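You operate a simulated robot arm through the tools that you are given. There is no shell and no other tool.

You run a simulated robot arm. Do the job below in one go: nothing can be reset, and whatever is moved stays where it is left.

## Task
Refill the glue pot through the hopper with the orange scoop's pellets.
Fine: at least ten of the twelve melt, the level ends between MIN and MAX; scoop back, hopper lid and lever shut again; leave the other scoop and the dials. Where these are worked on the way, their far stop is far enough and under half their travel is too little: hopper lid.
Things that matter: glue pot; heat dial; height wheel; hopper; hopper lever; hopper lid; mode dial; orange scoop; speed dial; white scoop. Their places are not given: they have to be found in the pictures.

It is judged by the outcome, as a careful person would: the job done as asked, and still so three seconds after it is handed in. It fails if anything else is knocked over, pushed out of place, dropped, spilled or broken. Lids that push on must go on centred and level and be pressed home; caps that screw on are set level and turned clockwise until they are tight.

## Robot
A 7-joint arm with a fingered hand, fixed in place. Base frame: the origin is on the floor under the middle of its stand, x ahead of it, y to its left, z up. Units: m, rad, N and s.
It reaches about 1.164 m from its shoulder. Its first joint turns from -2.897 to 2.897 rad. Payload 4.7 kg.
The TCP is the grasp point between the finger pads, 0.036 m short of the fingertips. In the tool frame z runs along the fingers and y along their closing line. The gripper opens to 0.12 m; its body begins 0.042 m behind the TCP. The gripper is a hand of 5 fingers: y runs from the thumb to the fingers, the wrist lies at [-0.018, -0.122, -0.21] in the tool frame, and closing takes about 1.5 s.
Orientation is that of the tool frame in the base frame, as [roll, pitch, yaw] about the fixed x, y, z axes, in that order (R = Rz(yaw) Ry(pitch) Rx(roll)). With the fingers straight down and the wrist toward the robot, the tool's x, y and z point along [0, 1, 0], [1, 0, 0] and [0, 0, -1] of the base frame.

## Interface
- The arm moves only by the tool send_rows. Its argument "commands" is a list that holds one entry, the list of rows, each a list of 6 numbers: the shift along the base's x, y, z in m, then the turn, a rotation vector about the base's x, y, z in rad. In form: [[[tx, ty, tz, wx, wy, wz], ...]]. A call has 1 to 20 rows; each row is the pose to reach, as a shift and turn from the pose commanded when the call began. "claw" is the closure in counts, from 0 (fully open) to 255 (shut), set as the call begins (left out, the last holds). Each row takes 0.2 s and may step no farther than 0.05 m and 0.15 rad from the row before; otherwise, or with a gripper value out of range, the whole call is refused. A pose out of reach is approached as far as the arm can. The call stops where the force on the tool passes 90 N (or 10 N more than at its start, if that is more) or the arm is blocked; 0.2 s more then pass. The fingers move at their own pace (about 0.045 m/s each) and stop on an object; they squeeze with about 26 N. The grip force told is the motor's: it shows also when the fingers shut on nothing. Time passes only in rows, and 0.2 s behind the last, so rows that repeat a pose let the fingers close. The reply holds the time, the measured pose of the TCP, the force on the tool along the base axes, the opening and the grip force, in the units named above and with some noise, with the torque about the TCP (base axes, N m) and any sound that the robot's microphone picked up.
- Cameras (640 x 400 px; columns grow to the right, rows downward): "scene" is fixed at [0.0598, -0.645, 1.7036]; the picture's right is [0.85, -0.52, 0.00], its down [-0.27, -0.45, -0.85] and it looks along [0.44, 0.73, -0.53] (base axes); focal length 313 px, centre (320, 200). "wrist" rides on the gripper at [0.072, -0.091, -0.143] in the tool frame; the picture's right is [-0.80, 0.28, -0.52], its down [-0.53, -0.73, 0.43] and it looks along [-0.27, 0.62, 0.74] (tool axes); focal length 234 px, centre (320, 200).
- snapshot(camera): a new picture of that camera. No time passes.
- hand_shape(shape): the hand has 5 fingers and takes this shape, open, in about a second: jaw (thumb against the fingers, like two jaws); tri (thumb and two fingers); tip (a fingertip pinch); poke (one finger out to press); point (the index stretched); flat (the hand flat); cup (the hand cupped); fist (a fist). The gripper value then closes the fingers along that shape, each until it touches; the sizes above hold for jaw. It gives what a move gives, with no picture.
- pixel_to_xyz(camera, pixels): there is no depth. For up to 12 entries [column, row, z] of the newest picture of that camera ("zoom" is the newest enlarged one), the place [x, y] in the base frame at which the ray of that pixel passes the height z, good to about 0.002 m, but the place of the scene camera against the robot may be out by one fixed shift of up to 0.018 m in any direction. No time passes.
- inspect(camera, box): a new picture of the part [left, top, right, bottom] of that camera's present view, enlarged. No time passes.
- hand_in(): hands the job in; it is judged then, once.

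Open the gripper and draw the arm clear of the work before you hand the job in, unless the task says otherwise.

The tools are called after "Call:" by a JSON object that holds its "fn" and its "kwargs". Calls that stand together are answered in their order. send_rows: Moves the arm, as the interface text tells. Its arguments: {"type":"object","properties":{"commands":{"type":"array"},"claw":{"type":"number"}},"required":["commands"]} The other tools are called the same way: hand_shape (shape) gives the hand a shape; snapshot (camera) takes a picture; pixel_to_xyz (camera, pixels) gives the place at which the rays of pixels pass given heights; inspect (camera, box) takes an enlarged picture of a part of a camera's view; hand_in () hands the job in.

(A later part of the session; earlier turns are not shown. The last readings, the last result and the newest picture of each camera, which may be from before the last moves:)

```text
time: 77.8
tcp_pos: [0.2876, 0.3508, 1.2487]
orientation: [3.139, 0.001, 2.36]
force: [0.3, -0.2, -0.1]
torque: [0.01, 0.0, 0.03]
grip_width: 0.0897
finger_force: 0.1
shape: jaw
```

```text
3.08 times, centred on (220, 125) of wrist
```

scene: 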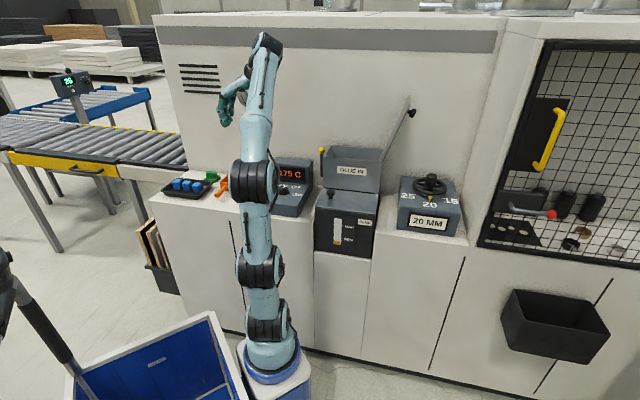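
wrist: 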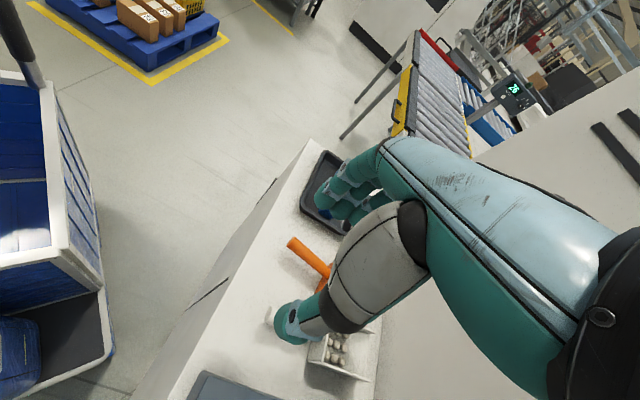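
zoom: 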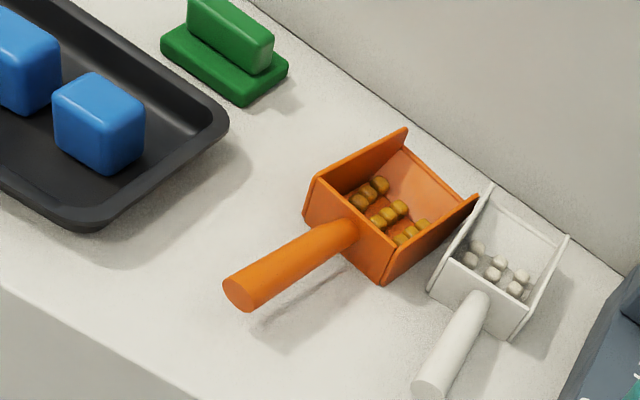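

The orange scoop has been turned a little clockwise; its right wall is now close to the white scoop, which seems unmoved. I measure the new corners.

Call:
{"fn": "pixel_to_xyz", "kwargs": {"camera": "zoom", "pixels": [[305, 215, 0.95], [386, 284, 0.95], [238, 292, 0.985], [313, 182, 0.99], [393, 243, 0.99], [406, 130, 0.99], [406, 130, 1.0], [476, 197, 0.99], [476, 197, 1.0], [491, 190, 0.99], [430, 292, 0.95], [438, 262, 0.99]]}}

```text
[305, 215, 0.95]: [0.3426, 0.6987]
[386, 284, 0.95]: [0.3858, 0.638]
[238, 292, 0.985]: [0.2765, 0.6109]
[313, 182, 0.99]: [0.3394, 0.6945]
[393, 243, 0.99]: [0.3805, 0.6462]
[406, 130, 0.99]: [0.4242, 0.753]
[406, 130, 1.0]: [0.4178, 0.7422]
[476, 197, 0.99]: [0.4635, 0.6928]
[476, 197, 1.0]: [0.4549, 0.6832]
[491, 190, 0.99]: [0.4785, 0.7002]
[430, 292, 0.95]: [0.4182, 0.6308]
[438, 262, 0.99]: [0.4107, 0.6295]
```

The scoop is yawed about −0.19 rad and its bowl is ~2.5 cm right of its old place. I will take the handle again (hand yawed to match) and, without lifting, turn it back to its original heading.

Call:
{"fn": "send_rows", "kwargs": {"commands": [[[0, 0.01, 0, 0, 0, 0.125], [0, 0.03, 0, 0, 0, 0.251], [0, 0.05, -0.01, 0, 0, 0.376], [0, 0.075, -0.02, 0, 0, 0.502], [0, 0.1, -0.03, 0, 0, 0.627], [0.001, 0.13, -0.04, 0, 0, 0.753], [0.002, 0.16, -0.05, 0, 0, 0.878], [0.003, 0.19, -0.06, 0, 0, 1.004], [0.004, 0.22, -0.07, 0, 0, 1.129], [0.004, 0.25, -0.085, 0, 0, 1.255], [0.0039, 0.2702, -0.1, 0, 0, 1.38], [0.0039, 0.2702, -0.1, 0, 0, 1.38]]], "claw": 136}}

Call:
{"fn": "inspect", "kwargs": {"camera": "wrist", "box": [200, 230, 360, 370]}}

```text
time: 80.4
tcp_pos: [0.2899, 0.6225, 1.1482]
orientation: [3.14, -0.002, -2.537]
force: [-0.8, -0.5, 0.1]
torque: [0.01, 0.01, -0.03]
grip_width: 0.0563
finger_force: 0.0
shape: jaw
```

```text
2.86 times, centred on (280, 300) of wrist
```

zoom: 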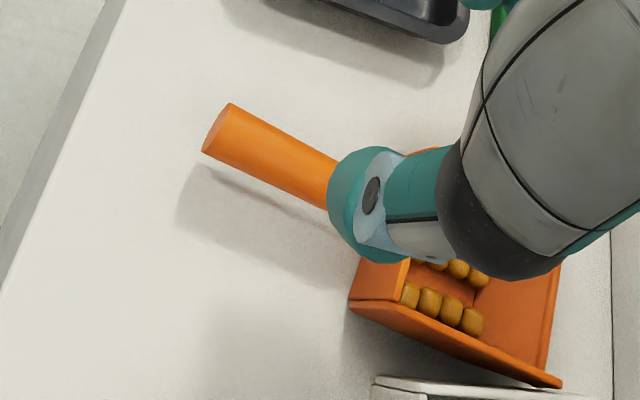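

Same alignment as before in the hand frame. I descend with a 4.5 mm lateral correction and close gently on the handle.

Call:
{"fn": "send_rows", "kwargs": {"commands": [[[0.0008, -0.0048, -0.035, 0, 0, 0], [0.0008, -0.0048, -0.075, 0, 0, 0], [0.0008, -0.0048, -0.11, 0, 0, 0], [0.0008, -0.0048, -0.135, 0, 0, 0], [0.0008, -0.0048, -0.148, 0, 0, 0], [0.0008, -0.0048, -0.154, 0, 0, 0], [0.0008, -0.0048, -0.154, 0, 0, 0]]]}}

Call:
{"fn": "send_rows", "kwargs": {"commands": [[[0, 0, 0, 0, 0, 0], [0, 0, 0, 0, 0, 0], [0, 0, 0, 0, 0, 0], [0, 0, 0, 0, 0, 0], [0, 0, 0, 0, 0, 0], [0, 0, 0, 0, 0, 0]]], "claw": 205}}

Call:
{"fn": "snapshot", "kwargs": {"camera": "wrist"}}

```text
time: 82.0
tcp_pos: [0.291, 0.6171, 0.9946]
orientation: [3.139, 0.0, -2.54]
force: [-0.2, 0.3, 0.0]
torque: [0.0, -0.01, 0.02]
grip_width: 0.0566
finger_force: 0.1
shape: jaw
```

```text
time: 83.4
tcp_pos: [0.2924, 0.6178, 0.9944]
orientation: [3.139, -0.001, -2.541]
force: [-0.1, 0.4, 1.0]
torque: [-0.02, -0.02, 0.03]
grip_width: 0.0236
finger_force: 0.2
shape: jaw
```

```text
taken
```

wrist: 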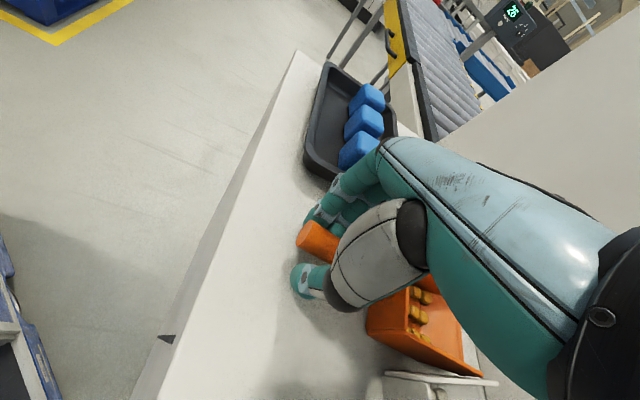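

It is only loosely caged, and this grip cannot turn it counter-clockwise. I open, rise, and switch to the tip pinch to take the handle at its root, close to the bowl.

Call:
{"fn": "send_rows", "kwargs": {"commands": [[[0, 0, 0, 0, 0, 0], [0, 0, 0, 0, 0, 0], [0, 0, 0, 0, 0, 0], [0, 0, 0.03, 0, 0, 0], [0, 0, 0.07, 0, 0, 0], [0, 0, 0.11, 0, 0, 0], [0, 0, 0.13, 0, 0, 0]]], "claw": 136}}

Call:
{"fn": "hand_shape", "kwargs": {"shape": "tip"}}

Call:
{"fn": "send_rows", "kwargs": {"commands": [[[0.01, 0.0075, 0, 0, 0, 0], [0.03, 0.022, 0, 0, 0, 0], [0.054, 0.039, 0, 0, 0, 0], [0.054, 0.039, 0, 0, 0, 0], [0.054, 0.039, 0, 0, 0, 0]]], "claw": 130}}

Call:
{"fn": "snapshot", "kwargs": {"camera": "wrist"}}

Call:
{"fn": "inspect", "kwargs": {"camera": "scene", "box": [170, 120, 290, 210]}}

```text
time: 85.0
tcp_pos: [0.2932, 0.6163, 1.1262]
orientation: [3.14, -0.001, -2.541]
force: [-0.8, -0.2, -0.8]
torque: [0.0, -0.01, 0.02]
grip_width: 0.0557
finger_force: 0.1
shape: jaw
```

```text
time: 85.9
tcp_pos: [0.2937, 0.6162, 1.125]
orientation: [3.14, -0.001, -2.54]
force: [0.5, 0.1, -0.2]
torque: [0.01, 0.01, 0.01]
grip_width: 0.1198
finger_force: 0.0
shape: tip
```

```text
time: 87.1
tcp_pos: [0.3467, 0.6551, 1.1264]
orientation: [3.14, 0.001, -2.542]
force: [-0.5, 0.1, -0.3]
torque: [0.03, -0.03, -0.02]
grip_width: 0.0591
finger_force: 0.1
shape: tip
```

```text
taken
```

wrist: 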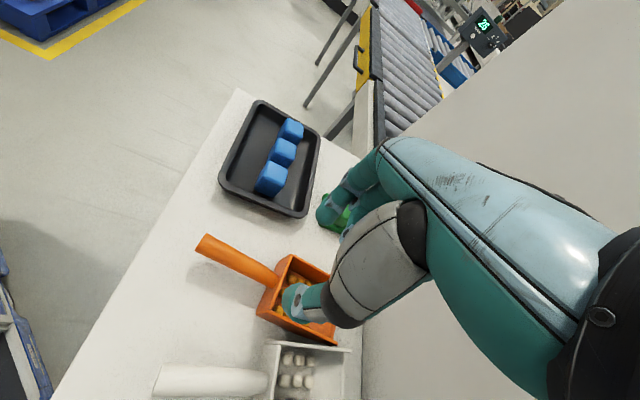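

```text
4.44 times, centred on (230, 165) of scene
```

zoom: 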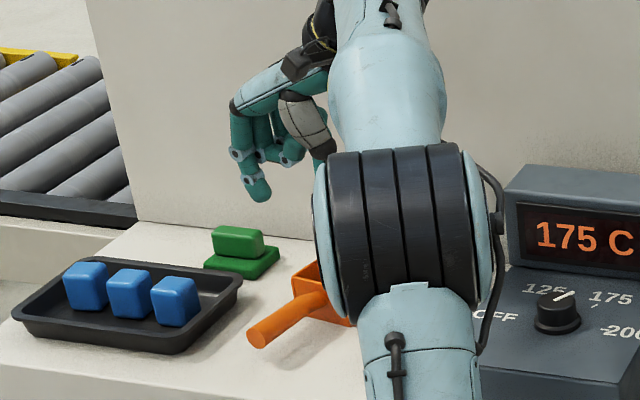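

The pinch axis projects to about (264,279), slightly right of the handle's centre line. I zoom to measure the root exactly.

Call:
{"fn": "inspect", "kwargs": {"camera": "wrist", "box": [180, 220, 360, 350]}}

```text
3.08 times, centred on (270, 285) of wrist
```

zoom: 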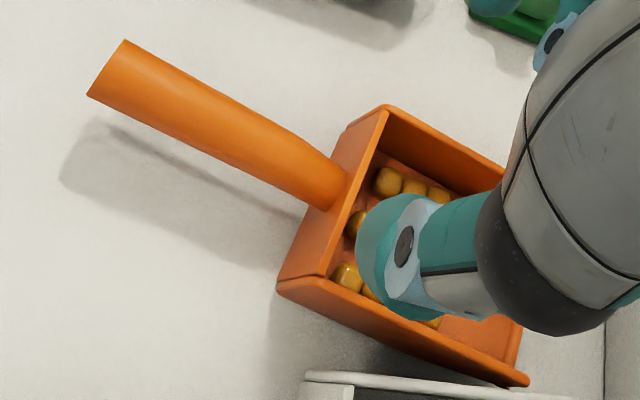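

Call:
{"fn": "pixel_to_xyz", "kwargs": {"camera": "zoom", "pixels": [[107, 68, 0.986], [220, 130, 0.978], [300, 170, 0.974], [335, 187, 0.972], [278, 290, 0.95], [350, 128, 0.95], [330, 278, 0.99], [385, 110, 0.99], [527, 382, 1.0], [306, 382, 0.99], [318, 376, 0.99]]}}

```text
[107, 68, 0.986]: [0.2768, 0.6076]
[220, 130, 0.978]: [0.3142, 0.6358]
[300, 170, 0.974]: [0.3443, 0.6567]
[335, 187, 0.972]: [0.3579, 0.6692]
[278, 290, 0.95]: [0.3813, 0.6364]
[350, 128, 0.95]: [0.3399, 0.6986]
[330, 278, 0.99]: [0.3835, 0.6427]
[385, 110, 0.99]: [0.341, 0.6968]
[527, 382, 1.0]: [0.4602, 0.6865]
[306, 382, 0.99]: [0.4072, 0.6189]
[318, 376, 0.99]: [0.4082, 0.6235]
```

The handle axis point near the root is (0.344,0.657). I shift 3 mm and descend to z≈0.992.

Call:
{"fn": "send_rows", "kwargs": {"commands": [[[-0.0024, 0.0016, -0.03, 0, 0, 0], [-0.0024, 0.0016, -0.065, 0, 0, 0], [-0.0024, 0.0016, -0.095, 0, 0, 0], [-0.0024, 0.0016, -0.115, 0, 0, 0], [-0.0024, 0.0016, -0.128, 0, 0, 0], [-0.0024, 0.0016, -0.134, 0, 0, 0], [-0.0024, 0.0016, -0.134, 0, 0, 0]]]}}

Call:
{"fn": "snapshot", "kwargs": {"camera": "wrist"}}

Call:
{"fn": "inspect", "kwargs": {"camera": "scene", "box": [180, 130, 280, 210]}}

```text
time: 88.7
tcp_pos: [0.3431, 0.6575, 0.9931]
orientation: [3.139, 0.0, -2.541]
force: [-0.6, -0.7, -0.2]
torque: [0.01, 0.0, 0.0]
grip_width: 0.0594
finger_force: 0.0
shape: tip
```

```text
taken
```

wrist: 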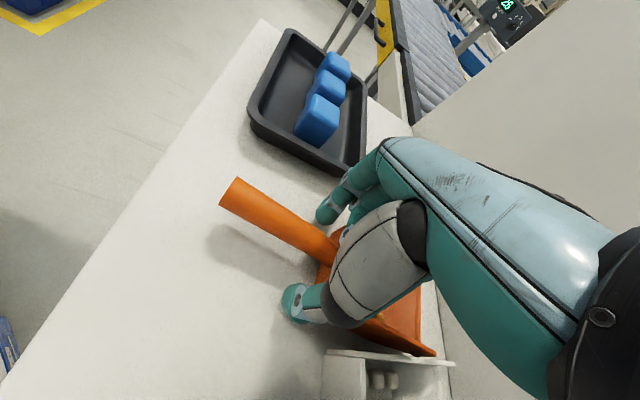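

```text
5.00 times, centred on (230, 170) of scene
```

zoom: 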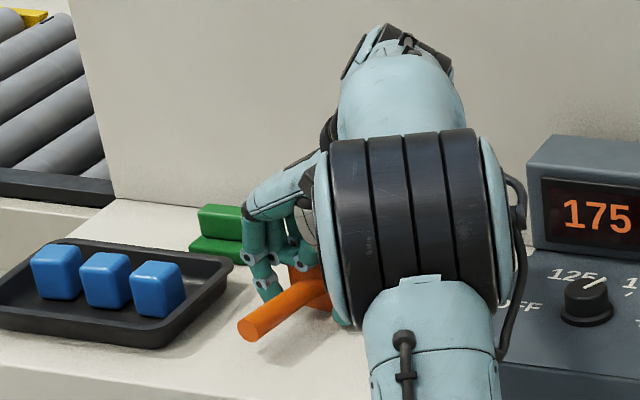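

Thumb and index straddle the handle root. I close the pinch.

Call:
{"fn": "send_rows", "kwargs": {"commands": [[[0, 0, 0, 0, 0, 0], [0, 0, 0, 0, 0, 0], [0, 0, 0, 0, 0, 0], [0, 0, 0, 0, 0, 0], [0, 0, 0, 0, 0, 0], [0, 0, 0, 0, 0, 0], [0, 0, 0, 0, 0, 0]]], "claw": 255}}

Call:
{"fn": "snapshot", "kwargs": {"camera": "wrist"}}

```text
time: 90.3
tcp_pos: [0.3431, 0.6571, 0.9926]
orientation: [3.14, -0.001, -2.54]
force: [0.0, 1.5, 0.0]
torque: [0.14, -0.07, -0.01]
grip_width: 0.0111
finger_force: 25.8
shape: tip
```

```text
taken
```

wrist: 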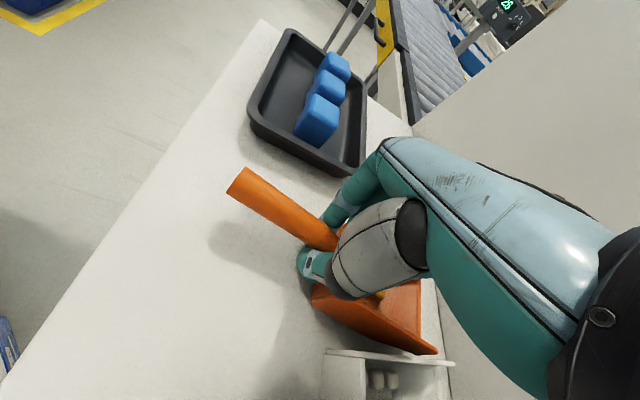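

Pinched at the root. Without lifting I turn the hand +0.2 rad and shift it to the scoop's original line.

Call:
{"fn": "send_rows", "kwargs": {"commands": [[[-0.0006, 0.002, 0.001, 0, 0, 0.05], [-0.0013, 0.004, 0.001, 0, 0, 0.1], [-0.002, 0.006, 0.001, 0, 0, 0.15], [-0.0026, 0.0086, 0.001, 0, 0, 0.2], [-0.0026, 0.0086, 0.001, 0, 0, 0.2]]]}}

Call:
{"fn": "snapshot", "kwargs": {"camera": "wrist"}}

Call:
{"fn": "inspect", "kwargs": {"camera": "scene", "box": [180, 130, 280, 210]}}

```text
time: 91.5
tcp_pos: [0.3417, 0.6657, 0.993]
orientation: [-3.141, 0.001, -2.341]
force: [0.5, -1.1, -0.9]
torque: [0.07, -0.04, -0.05]
grip_width: 0.0111
finger_force: 26.0
shape: tip
```

```text
taken
```

wrist: 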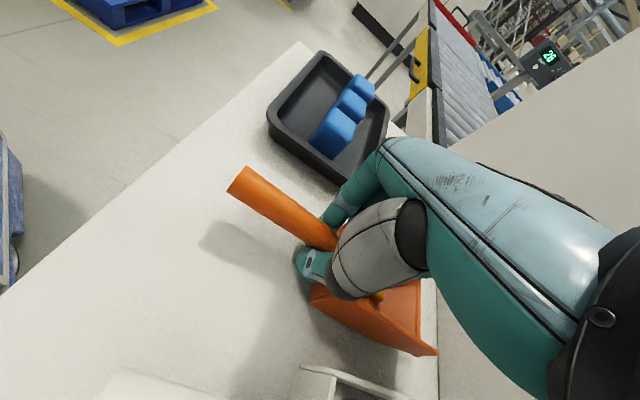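

```text
5.00 times, centred on (230, 170) of scene
```

zoom: 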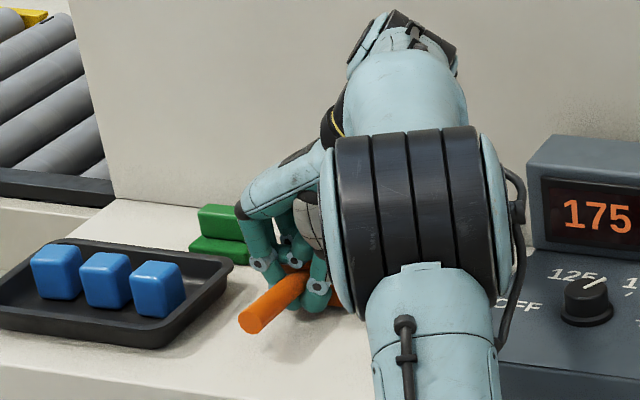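

The scoop turned with the hand. I test a small 1.5 cm lift to see if it stays level with this grip near the bowl.

Call:
{"fn": "send_rows", "kwargs": {"commands": [[[0, 0, 0.004, 0, 0, 0], [0, 0, 0.008, 0, 0, 0], [0, 0, 0.012, 0, 0, 0], [0, 0, 0.016, 0, 0, 0], [0, 0, 0.016, 0, 0, 0]]]}}

Call:
{"fn": "snapshot", "kwargs": {"camera": "wrist"}}

Call:
{"fn": "inspect", "kwargs": {"camera": "scene", "box": [180, 130, 280, 210]}}

```text
time: 92.7
tcp_pos: [0.3419, 0.6659, 1.0079]
orientation: [3.14, -0.001, -2.343]
force: [0.1, -0.4, -0.5]
torque: [-0.05, 0.01, 0.01]
grip_width: 0.0118
finger_force: 25.7
shape: tip
```

```text
taken
```

wrist: 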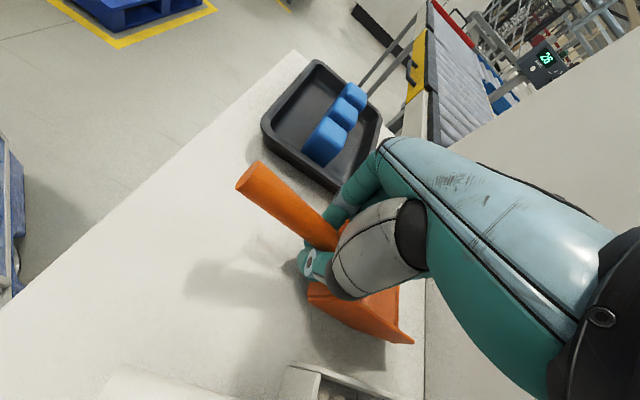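

```text
5.00 times, centred on (230, 170) of scene
```

zoom: 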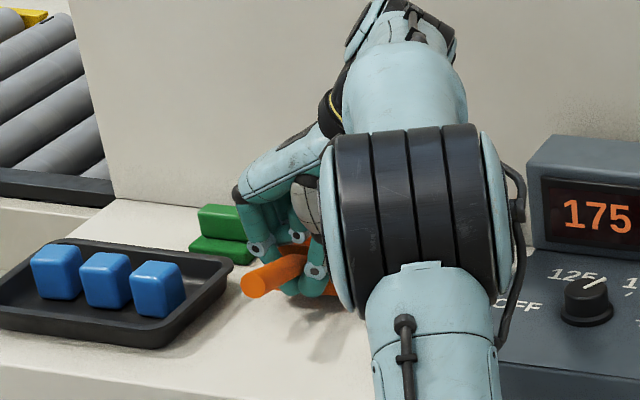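

It pitches nose-down here too, so I set it down again, open, and will grip the bowl itself across its side walls.

Call:
{"fn": "send_rows", "kwargs": {"commands": [[[0, 0, -0.005, 0, 0, 0], [0, 0, -0.01, 0, 0, 0], [0, 0, -0.016, 0, 0, 0], [0, 0, -0.016, 0, 0, 0]]]}}

Call:
{"fn": "send_rows", "kwargs": {"commands": [[[0, 0, 0, 0, 0, 0], [0, 0, 0, 0, 0, 0], [0, 0, 0, 0, 0, 0], [0, 0, 0, 0, 0, 0], [0, 0, 0, 0, 0, 0]]], "claw": 140}}

Call:
{"fn": "send_rows", "kwargs": {"commands": [[[0, 0, 0.03, 0, 0, 0], [0, 0, 0.07, 0, 0, 0], [0, 0, 0.11, 0, 0, 0], [-0.02, -0.02, 0.14, 0, 0, 0], [-0.05, -0.05, 0.14, 0, 0, 0], [-0.085, -0.085, 0.14, 0, 0, 0], [-0.085, -0.085, 0.14, 0, 0, 0]]], "claw": 64}}

Call:
{"fn": "snapshot", "kwargs": {"camera": "wrist"}}

```text
time: 93.7
tcp_pos: [0.3405, 0.6659, 0.9921]
orientation: [3.137, 0.0, -2.341]
force: [-1.9, -1.0, 3.7]
torque: [0.38, -0.07, 0.07]
grip_width: 0.0116
finger_force: 26.7
shape: tip
```

```text
time: 94.9
tcp_pos: [0.3402, 0.6654, 0.9926]
orientation: [3.14, 0.0, -2.339]
force: [0.8, 0.3, 1.5]
torque: [0.01, 0.03, 0.01]
grip_width: 0.0532
finger_force: 0.1
shape: tip
```

```text
time: 96.5
tcp_pos: [0.2533, 0.5824, 1.1303]
orientation: [3.141, 0.001, -2.343]
force: [0.4, -0.4, 0.7]
torque: [0.0, -0.03, 0.01]
grip_width: 0.0893
finger_force: 0.2
shape: tip
```

```text
taken
```

wrist: 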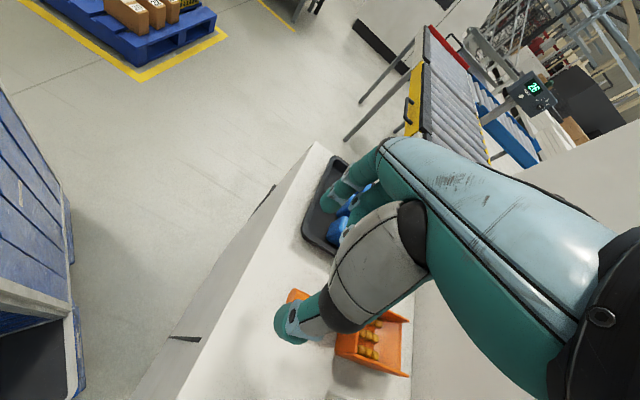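

Pellets still inside. I move the hand forward over the bowl at z≈1.13, where the bowl is seen left of the thumb, to measure it.

Call:
{"fn": "send_rows", "kwargs": {"commands": [[[0.03, 0.03, 0.01, 0, 0, 0], [0.06, 0.06, 0.02, 0, 0, 0], [0.09, 0.09, 0.02, 0, 0, 0], [0.12, 0.12, 0.02, 0, 0, 0], [0.137, 0.133, 0.02, 0, 0, 0], [0.137, 0.133, 0.02, 0, 0, 0]]]}}

Call:
{"fn": "snapshot", "kwargs": {"camera": "wrist"}}

Call:
{"fn": "inspect", "kwargs": {"camera": "wrist", "box": [150, 210, 350, 350]}}

```text
time: 97.9
tcp_pos: [0.3927, 0.7161, 1.1516]
orientation: [3.14, 0.002, -2.34]
force: [0.2, 0.8, 0.1]
torque: [0.0, 0.01, 0.02]
grip_width: 0.0896
finger_force: 0.0
shape: tip
```

```text
taken
```

wrist: 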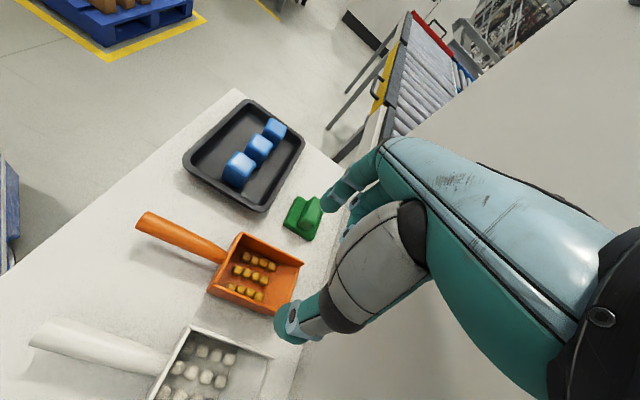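

```text
2.86 times, centred on (250, 280) of wrist
```

zoom: 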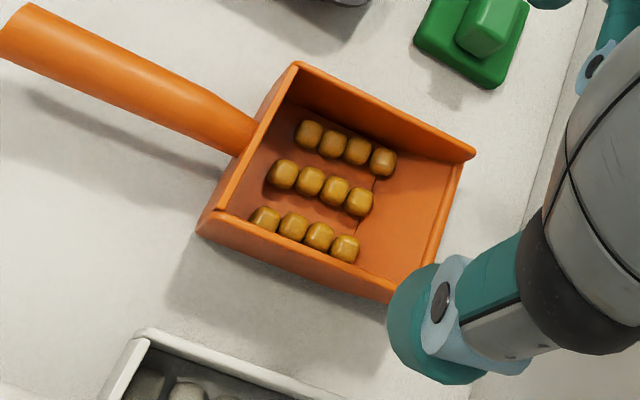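

A very clear view: all 12 pellets (3 rows of 4) lie in the bowl. I measure the bowl's corners in this zoom.

Call:
{"fn": "pixel_to_xyz", "kwargs": {"camera": "zoom", "pixels": [[297, 65, 0.99], [473, 155, 0.99], [212, 213, 0.99], [395, 298, 0.99], [198, 230, 0.95], [250, 135, 0.974], [10, 25, 0.985], [145, 332, 0.99], [463, 163, 0.99], [430, 265, 0.99]]}}

```text
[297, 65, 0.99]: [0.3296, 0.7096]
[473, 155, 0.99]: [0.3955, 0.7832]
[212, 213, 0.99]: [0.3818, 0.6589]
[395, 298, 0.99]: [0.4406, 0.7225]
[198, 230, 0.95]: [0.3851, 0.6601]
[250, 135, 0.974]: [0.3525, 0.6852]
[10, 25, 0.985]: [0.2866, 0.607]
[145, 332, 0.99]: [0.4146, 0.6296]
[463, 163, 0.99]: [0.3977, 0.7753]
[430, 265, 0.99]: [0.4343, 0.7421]
```

Bowl centre ≈ (0.387,0.719), heading 46–47° – back near its original pose. I set the "tri" shape (thumb and two fingers) for gripping across the bowl's side walls and look at it.

Call:
{"fn": "hand_shape", "kwargs": {"shape": "tri"}}

Call:
{"fn": "snapshot", "kwargs": {"camera": "wrist"}}

Call:
{"fn": "inspect", "kwargs": {"camera": "scene", "box": [190, 90, 290, 180]}}

```text
time: 98.8
tcp_pos: [0.3938, 0.7151, 1.1506]
orientation: [3.139, -0.001, -2.341]
force: [-0.8, -0.3, 1.1]
torque: [0.06, 0.0, -0.01]
grip_width: 0.1201
finger_force: 0.1
shape: tri
```

```text
taken
```

wrist: 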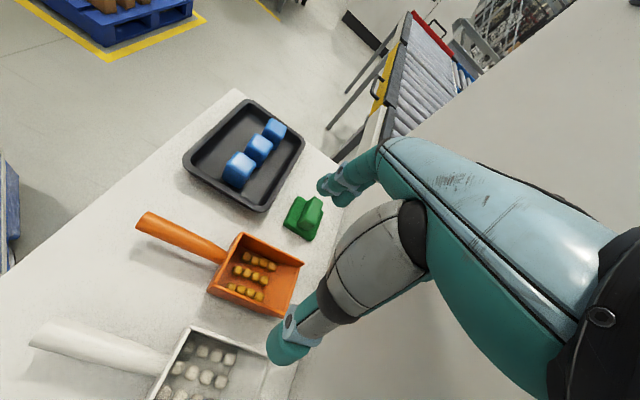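

```text
4.44 times, centred on (240, 135) of scene
```

zoom: 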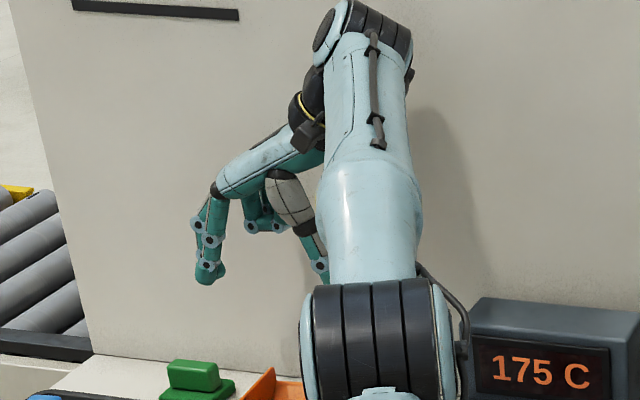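

Tri shape: thumb on the right, index and middle on the left. I narrow to ~0.09 and move over the grip line at n≈0.75 (0.366,0.695), still high.

Call:
{"fn": "send_rows", "kwargs": {"commands": [[[-0.014, -0.01, 0, 0, 0, 0], [-0.028, -0.02, 0, 0, 0, 0], [-0.028, -0.02, -0.03, 0, 0, 0], [-0.028, -0.02, -0.06, 0, 0, 0], [-0.028, -0.02, -0.08, 0, 0, 0], [-0.028, -0.02, -0.08, 0, 0, 0]]], "claw": 64}}

Call:
{"fn": "snapshot", "kwargs": {"camera": "wrist"}}

Call:
{"fn": "inspect", "kwargs": {"camera": "scene", "box": [190, 110, 290, 200]}}

```text
time: 100.2
tcp_pos: [0.3648, 0.6933, 1.0715]
orientation: [3.141, -0.001, -2.34]
force: [0.3, -0.1, 0.2]
torque: [0.0, -0.04, -0.01]
grip_width: 0.09
finger_force: 0.1
shape: tri
```

```text
taken
```

wrist: 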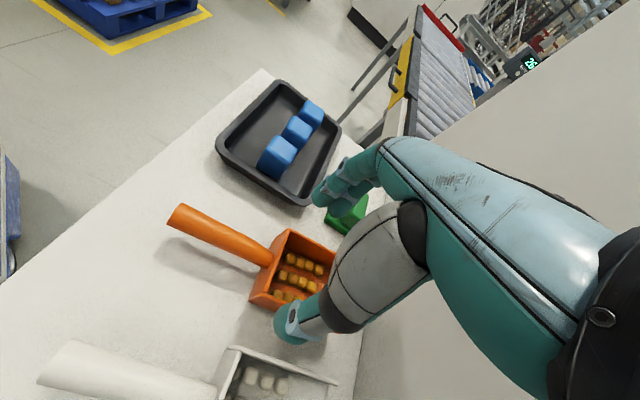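

```text
4.44 times, centred on (240, 155) of scene
```

zoom: 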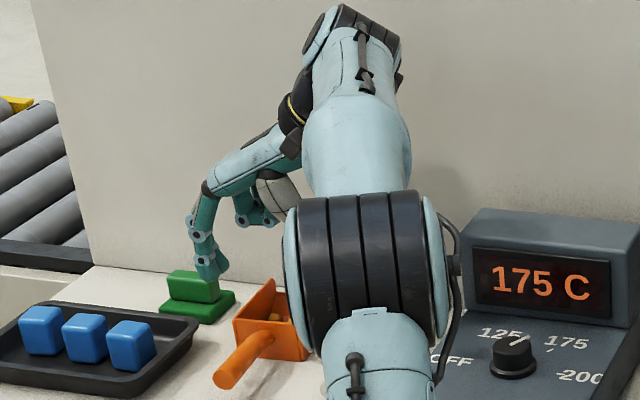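

Alignment looks right and the green block is clear. I descend around the bowl walls to z≈0.994.

Call:
{"fn": "send_rows", "kwargs": {"commands": [[[0.0005, 0.0015, -0.02, 0, 0, 0], [0.0005, 0.0015, -0.04, 0, 0, 0], [0.0005, 0.0015, -0.055, 0, 0, 0], [0.0005, 0.0015, -0.065, 0, 0, 0], [0.0005, 0.0015, -0.072, 0, 0, 0], [0.0005, 0.0015, -0.077, 0, 0, 0], [0.0005, 0.0015, -0.077, 0, 0, 0]]]}}

Call:
{"fn": "snapshot", "kwargs": {"camera": "wrist"}}

Call:
{"fn": "inspect", "kwargs": {"camera": "wrist", "box": [220, 170, 420, 350]}}

Call:
{"fn": "inspect", "kwargs": {"camera": "scene", "box": [190, 130, 290, 210]}}

```text
time: 101.8
tcp_pos: [0.3648, 0.6958, 0.9955]
orientation: [3.139, 0.001, -2.342]
force: [1.2, -0.4, -0.4]
torque: [-0.01, -0.02, -0.01]
grip_width: 0.0903
finger_force: 0.0
shape: tri
```

```text
taken
```

wrist: 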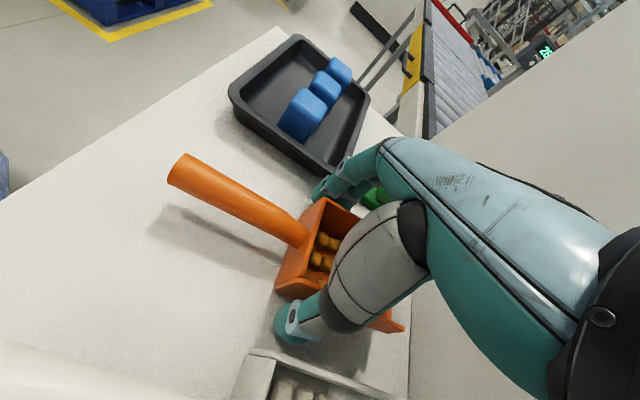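

```text
2.22 times, centred on (320, 260) of wrist
```

zoom: 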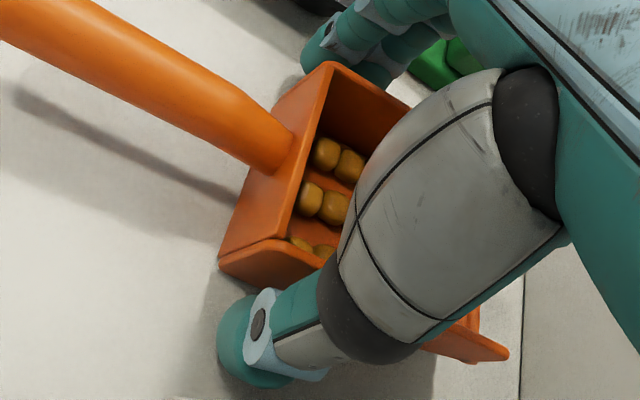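

```text
5.00 times, centred on (240, 170) of scene
```

zoom: 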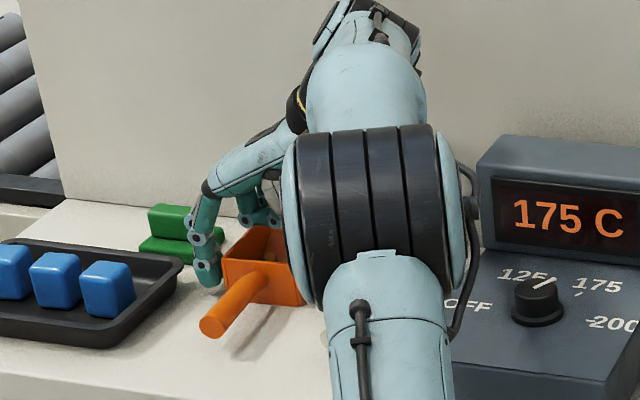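

Thumb right of the right wall, fingers left of the left wall. I close.

Call:
{"fn": "send_rows", "kwargs": {"commands": [[[0, 0, 0, 0, 0, 0], [0, 0, 0, 0, 0, 0], [0, 0, 0, 0, 0, 0], [0, 0, 0, 0, 0, 0], [0, 0, 0, 0, 0, 0], [0, 0, 0, 0, 0, 0]]], "claw": 255}}

Call:
{"fn": "snapshot", "kwargs": {"camera": "wrist"}}

Call:
{"fn": "inspect", "kwargs": {"camera": "scene", "box": [190, 130, 290, 210]}}

```text
time: 103.2
tcp_pos: [0.364, 0.6946, 0.9963]
orientation: [3.141, -0.001, -2.34]
force: [-0.5, -0.2, -0.4]
torque: [-0.01, -0.01, 0.01]
grip_width: 0.0698
finger_force: 25.7
shape: tri
```

```text
taken
```

wrist: 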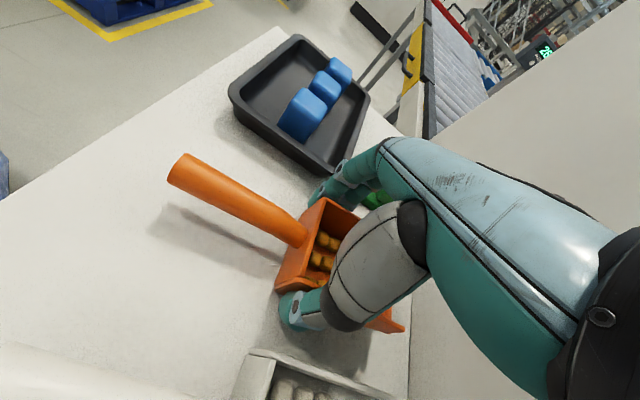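

```text
5.00 times, centred on (240, 170) of scene
```

zoom: 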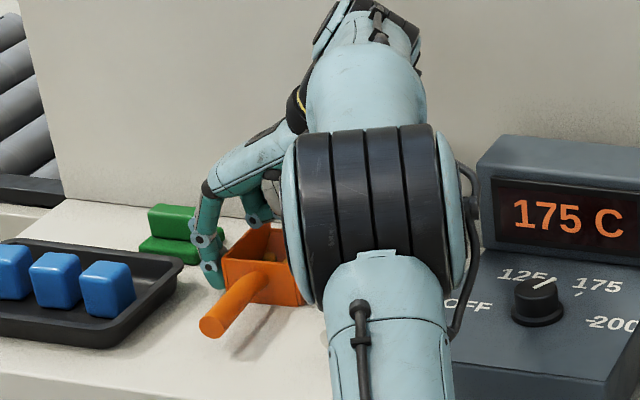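

Firm on the walls (0.070 m, 26 N), nothing moved. I lift 2 cm as a test.

Call:
{"fn": "send_rows", "kwargs": {"commands": [[[0, 0, 0.005, 0, 0, 0], [0, 0, 0.01, 0, 0, 0], [0, 0, 0.015, 0, 0, 0], [0, 0, 0.02, 0, 0, 0], [0, 0, 0.02, 0, 0, 0]]]}}

Call:
{"fn": "snapshot", "kwargs": {"camera": "wrist"}}

Call:
{"fn": "inspect", "kwargs": {"camera": "scene", "box": [190, 130, 290, 210]}}

```text
time: 104.4
tcp_pos: [0.3658, 0.6955, 1.0151]
orientation: [3.139, 0.0, -2.34]
force: [-0.8, 0.2, -2.2]
torque: [0.01, -0.02, 0.02]
grip_width: 0.07
finger_force: 25.7
shape: tri
```

```text
taken
```

wrist: 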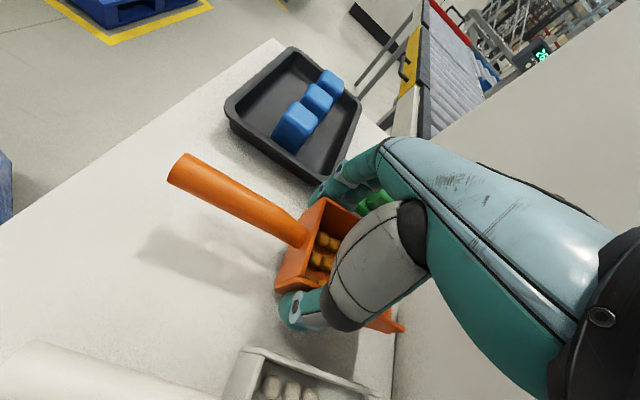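

```text
5.00 times, centred on (240, 170) of scene
```

zoom: 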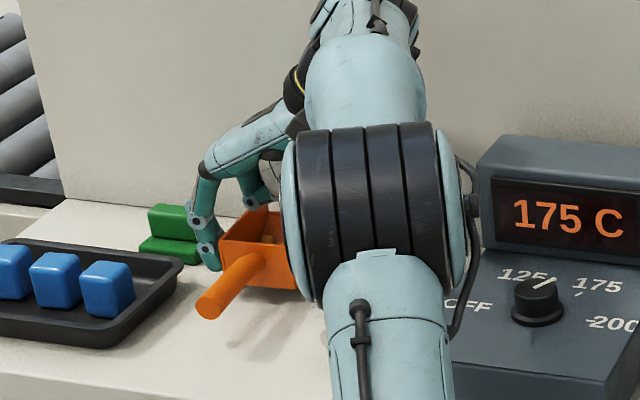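

The scoop is held firmly and level (same place in the hand view). I lift it to z≈1.32.

Call:
{"fn": "send_rows", "kwargs": {"commands": [[[0, 0, 0.015, 0, 0, 0], [0, 0, 0.04, 0, 0, 0], [0, 0, 0.07, 0, 0, 0], [0, 0, 0.1, 0, 0, 0], [0, 0, 0.13, 0, 0, 0], [0, 0, 0.16, 0, 0, 0], [0, 0, 0.19, 0, 0, 0], [0, 0, 0.22, 0, 0, 0], [0, 0, 0.25, 0, 0, 0], [0, 0, 0.28, 0, 0, 0], [0, 0, 0.3, 0, 0, 0], [0, 0, 0.3, 0, 0, 0]]]}}

Call:
{"fn": "snapshot", "kwargs": {"camera": "wrist"}}

Call:
{"fn": "snapshot", "kwargs": {"camera": "scene"}}

```text
time: 107.0
tcp_pos: [0.3603, 0.6812, 1.2948]
orientation: [3.138, 0.0, -2.34]
force: [-1.5, -0.2, -1.4]
torque: [0.03, 0.0, 0.0]
grip_width: 0.0696
finger_force: 25.9
shape: tri
out of reach, approached as far as the arm can: row 10, 11, 12
```

```text
taken
```

wrist: 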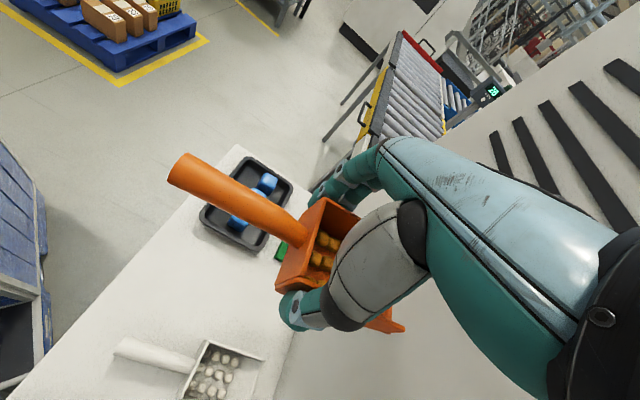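

```text
taken
```

scene: 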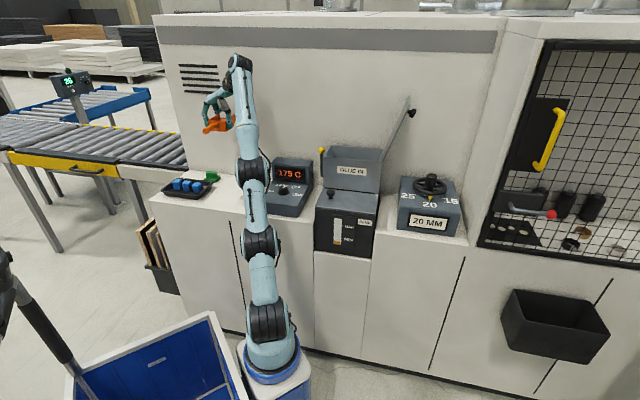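

At z≈1.295 (reach limit there), scoop still level. I bring it back toward the robot while yawing −90° so the bowl will point right along the wall.

Call:
{"fn": "send_rows", "kwargs": {"commands": [[[0.0, -0.015, 0, 0, 0, -0.05], [0.002, -0.035, 0, 0, 0, -0.15], [0.005, -0.055, 0, 0, 0, -0.26], [0.01, -0.075, 0, 0, 0, -0.37], [0.015, -0.095, 0, 0, 0, -0.48], [0.02, -0.115, 0, 0, 0, -0.59], [0.025, -0.135, 0, 0, 0, -0.7], [0.03, -0.155, 0, 0, 0, -0.81], [0.035, -0.175, 0, 0, 0, -0.92], [0.04, -0.195, 0, 0, 0, -1.03], [0.045, -0.215, 0, 0, 0, -1.14], [0.05, -0.23, 0, 0, 0, -1.25], [0.055, -0.24, 0, 0, 0, -1.36], [0.06, -0.25, 0, 0, 0, -1.47], [0.064, -0.257, 0, 0, 0, -1.571], [0.064, -0.257, 0, 0, 0, -1.571]]]}}

Call:
{"fn": "snapshot", "kwargs": {"camera": "wrist"}}

Call:
{"fn": "inspect", "kwargs": {"camera": "scene", "box": [200, 80, 420, 220]}}

```text
time: 110.4
tcp_pos: [0.428, 0.4252, 1.2967]
orientation: [3.141, -0.001, 2.371]
force: [0.4, -0.7, -2.3]
torque: [0.02, 0.02, -0.02]
grip_width: 0.0696
finger_force: 26.2
shape: tri
```

```text
taken
```

wrist: 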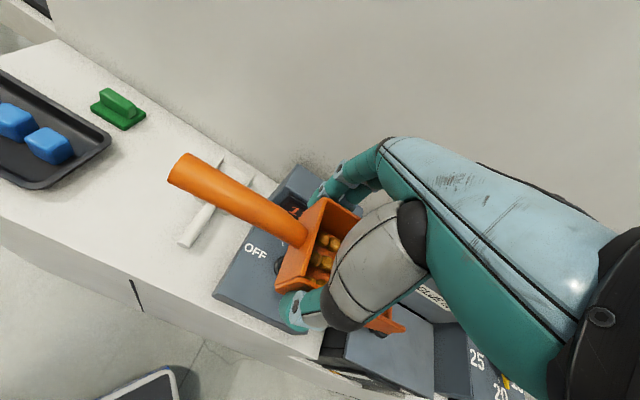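

```text
2.86 times, centred on (310, 150) of scene
```

zoom: 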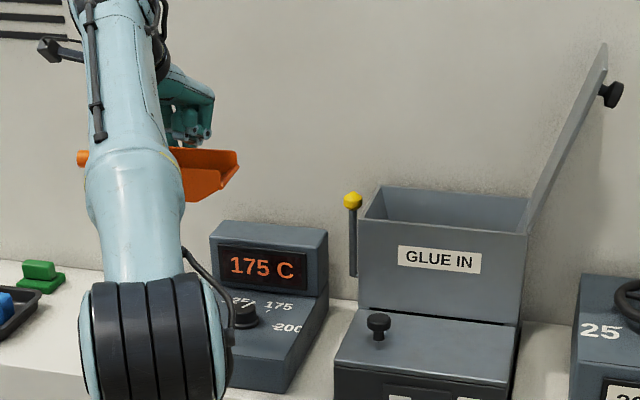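

The scoop is level, pointing right along the wall. I carry it over the hopper: TCP to about (0.743,0.375,1.30), lip above the opening.

Call:
{"fn": "send_rows", "kwargs": {"commands": [[[0.012, -0.002, 0, 0, 0, 0], [0.036, -0.006, 0.001, 0, 0, 0], [0.063, -0.01, 0.002, 0, 0, 0], [0.091, -0.015, 0.003, 0, 0, 0], [0.119, -0.019, 0.003, 0, 0, 0], [0.147, -0.024, 0.003, 0, 0, 0], [0.175, -0.028, 0.003, 0, 0, 0], [0.203, -0.033, 0.003, 0, 0, 0], [0.231, -0.037, 0.003, 0, 0, 0], [0.259, -0.042, 0.003, 0, 0, 0], [0.287, -0.046, 0.003, 0, 0, 0], [0.306, -0.049, 0.003, 0, 0, 0], [0.3145, -0.0504, 0.003, 0, 0, 0], [0.3145, -0.0504, 0.003, 0, 0, 0]]]}}

Call:
{"fn": "snapshot", "kwargs": {"camera": "wrist"}}

Call:
{"fn": "inspect", "kwargs": {"camera": "scene", "box": [280, 80, 420, 200]}}

```text
time: 113.4
tcp_pos: [0.742, 0.3747, 1.2973]
orientation: [3.139, -0.001, 2.372]
force: [0.2, 0.2, -1.7]
torque: [0.04, -0.01, -0.03]
grip_width: 0.0698
finger_force: 25.7
shape: tri
```

```text
taken
```

wrist: 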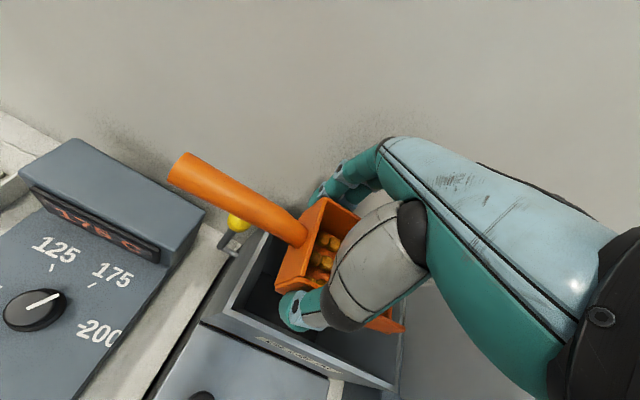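

```text
3.33 times, centred on (350, 140) of scene
```

zoom: 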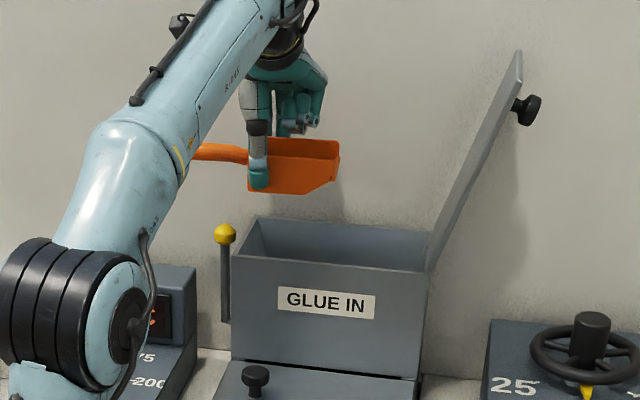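

The scoop is level above the open hopper. I lower 4 cm, then tip in steps to 0.7 rad keeping the lip over the opening.

Call:
{"fn": "send_rows", "kwargs": {"commands": [[[0.001, 0.001, -0.015, 0, 0, 0], [0.0035, 0.0035, -0.03, 0, 0, 0], [0.0035, 0.0035, -0.04, 0, 0, 0], [0.0035, 0.0035, -0.04, 0, 0, 0]]]}}

Call:
{"fn": "send_rows", "kwargs": {"commands": [[[0.0025, -0.0025, 0.0105, 0.099, 0.099, 0], [0.006, -0.006, 0.0205, 0.198, 0.198, 0], [0.0105, -0.0105, 0.0297, 0.297, 0.297, 0], [0.0158, -0.0158, 0.0378, 0.396, 0.396, 0], [0.0219, -0.0219, 0.0449, 0.495, 0.495, 0], [0.0219, -0.0219, 0.0449, 0.495, 0.495, 0]]]}}

Call:
{"fn": "snapshot", "kwargs": {"camera": "wrist"}}

Call:
{"fn": "inspect", "kwargs": {"camera": "scene", "box": [280, 80, 420, 200]}}

```text
time: 114.4
tcp_pos: [0.7447, 0.378, 1.2584]
orientation: [3.141, -0.001, 2.371]
force: [-0.1, -0.8, -2.9]
torque: [-0.01, 0.0, 0.0]
grip_width: 0.0696
finger_force: 25.8
shape: tri
```

```text
time: 115.8
tcp_pos: [0.7675, 0.3543, 1.3032]
orientation: [3.128, -0.702, 2.374]
force: [0.0, -0.4, -2.0]
torque: [0.0, -0.02, 0.03]
grip_width: 0.0695
finger_force: 25.9
shape: tri
```

```text
taken
```

wrist: 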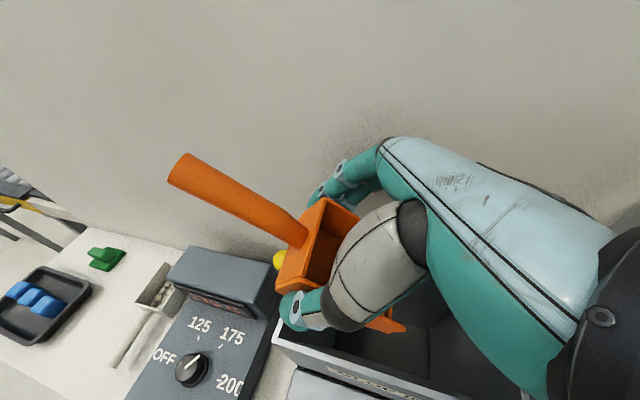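

```text
3.33 times, centred on (350, 140) of scene
```

zoom: 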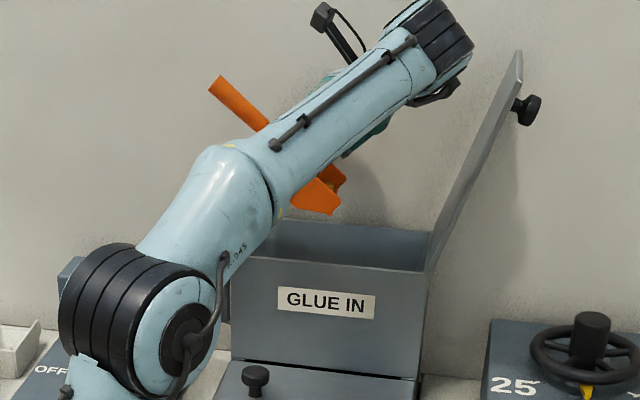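

The pellets have slid off the near wall toward the lip. I continue tipping to 1.4 rad.

Call:
{"fn": "send_rows", "kwargs": {"commands": [[[0.0067, -0.0067, 0.0058, 0.099, 0.099, 0], [0.0139, -0.0139, 0.0101, 0.198, 0.198, 0], [0.0216, -0.0216, 0.0131, 0.297, 0.297, 0], [0.0293, -0.0293, 0.0145, 0.396, 0.396, 0], [0.0372, -0.0372, 0.0144, 0.495, 0.495, 0], [0.0372, -0.0372, 0.0144, 0.495, 0.495, 0], [0.0372, -0.0372, 0.0144, 0.495, 0.495, 0]]]}}

Call:
{"fn": "snapshot", "kwargs": {"camera": "wrist"}}

Call:
{"fn": "inspect", "kwargs": {"camera": "scene", "box": [280, 80, 420, 200]}}

```text
time: 117.4
tcp_pos: [0.7969, 0.3142, 1.327]
orientation: [2.998, -1.393, 2.496]
force: [-1.1, -0.3, -0.6]
torque: [-0.03, -0.06, -0.01]
grip_width: 0.0695
finger_force: 26.0
shape: tri
```

```text
taken
```

wrist: 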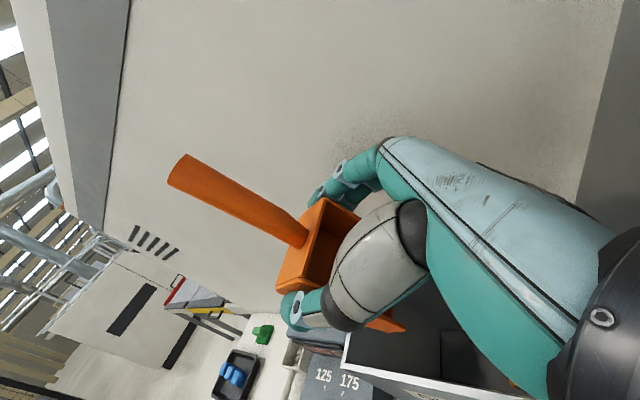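

```text
3.33 times, centred on (350, 140) of scene
```

zoom: 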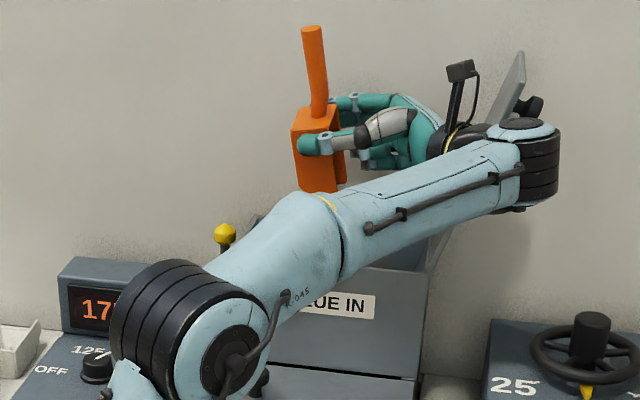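

The scoop hangs lip-down and the load dropped. I tip slightly more and give it a small shake to empty it fully.

Call:
{"fn": "send_rows", "kwargs": {"commands": [[[0.002, -0.002, 0.004, 0.07, 0.07, 0], [0.002, -0.002, 0.014, 0.07, 0.07, 0], [0.002, -0.002, 0.002, 0.07, 0.07, 0], [0.002, -0.002, 0.014, 0.07, 0.07, 0], [0.002, -0.002, 0.002, 0.07, 0.07, 0], [0.002, -0.002, 0.014, 0.07, 0.07, 0], [0.002, -0.002, 0.004, 0.07, 0.07, 0], [0.002, -0.002, 0.004, 0.07, 0.07, 0]]]}}

Call:
{"fn": "inspect", "kwargs": {"camera": "wrist", "box": [250, 170, 450, 350]}}

Call:
{"fn": "inspect", "kwargs": {"camera": "wrist", "box": [380, 290, 560, 400]}}

```text
time: 118.8
tcp_pos: [0.7954, 0.3145, 1.3339]
orientation: [2.93, -1.495, 2.574]
force: [-73.9, -6.9, -16.8]
torque: [2.27, 2.15, -12.45]
grip_width: 0.0695
finger_force: 25.6
shape: tri
stopped in row 7: the force on the tool passed its limit at 98 N (the readings are from after the stop); the commanded pose is now the measured one
```

```text
2.22 times, centred on (350, 260) of wrist
```

zoom: 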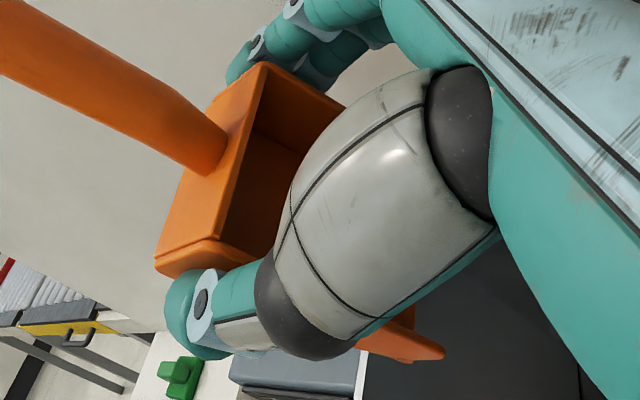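

```text
3.56 times, centred on (470, 345) of wrist
```

zoom: 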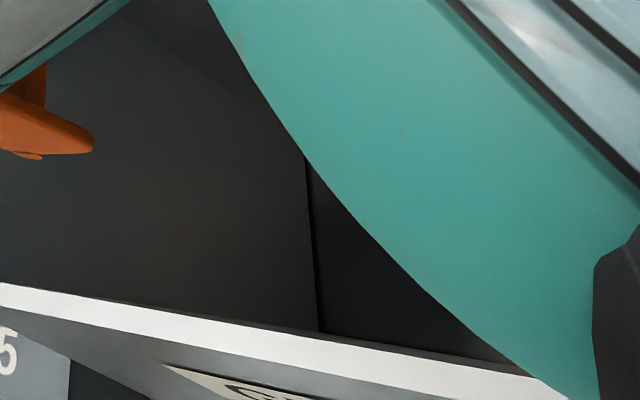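

The force limit tripped (about 74 N toward −x): the wrist touched something, probably the open lid. I look before moving away.

Call:
{"fn": "inspect", "kwargs": {"camera": "scene", "box": [310, 70, 430, 190]}}

Call:
{"fn": "snapshot", "kwargs": {"camera": "wrist"}}

```text
3.33 times, centred on (370, 130) of scene
```

zoom: 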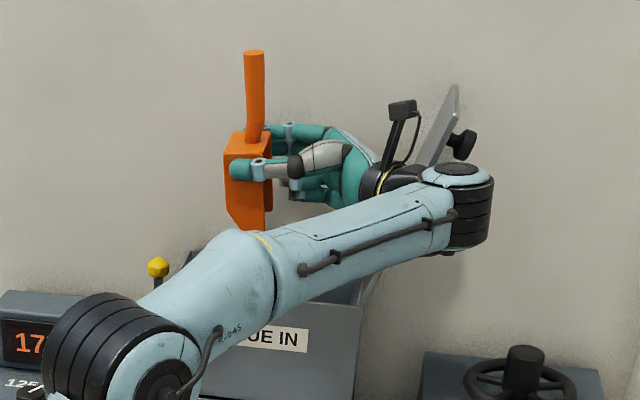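

```text
taken
```

wrist: 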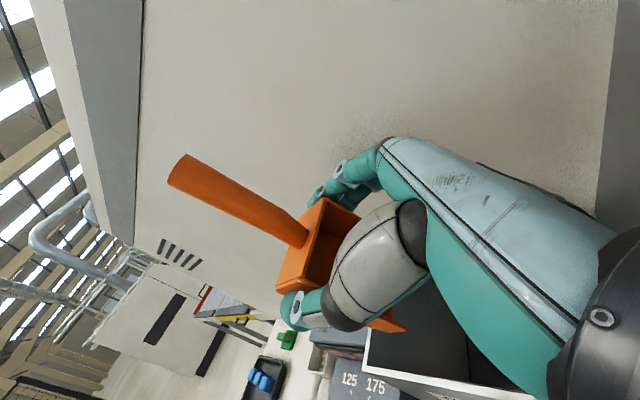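

The wrist is against the lid's front edge. I move left and roll back toward level.

Call:
{"fn": "send_rows", "kwargs": {"commands": [[[-0.01, 0.006, 0.002, -0.02, -0.02, 0], [-0.02, 0.012, 0.004, -0.06, -0.06, 0], [-0.026, 0.02, 0.004, -0.12, -0.12, 0], [-0.032, 0.028, 0.002, -0.21, -0.21, 0], [-0.036, 0.034, -0.002, -0.3, -0.3, 0], [-0.04, 0.038, -0.006, -0.39, -0.39, 0], [-0.04, 0.038, -0.006, -0.39, -0.39, 0]]]}}

Call:
{"fn": "snapshot", "kwargs": {"camera": "wrist"}}

Call:
{"fn": "inspect", "kwargs": {"camera": "scene", "box": [290, 70, 410, 190]}}

```text
time: 120.4
tcp_pos: [0.7631, 0.3549, 1.3243]
orientation: [3.128, -0.945, 2.376]
force: [-0.2, -0.7, -1.3]
torque: [-0.01, -0.02, 0.02]
grip_width: 0.0697
finger_force: 25.9
shape: tri
```

```text
taken
```

wrist: 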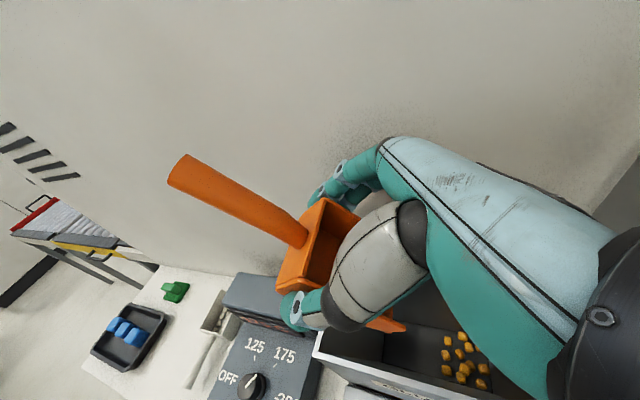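

```text
3.33 times, centred on (350, 130) of scene
```

zoom: 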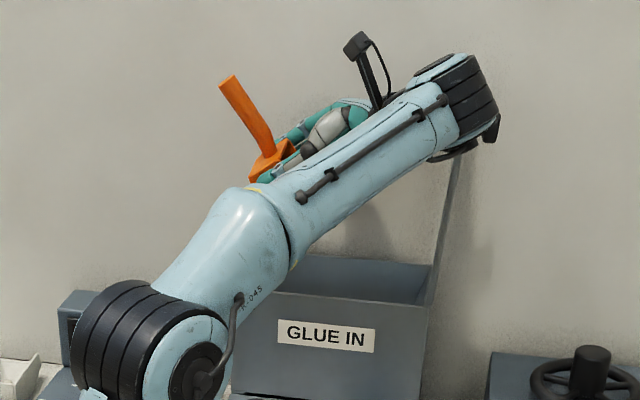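

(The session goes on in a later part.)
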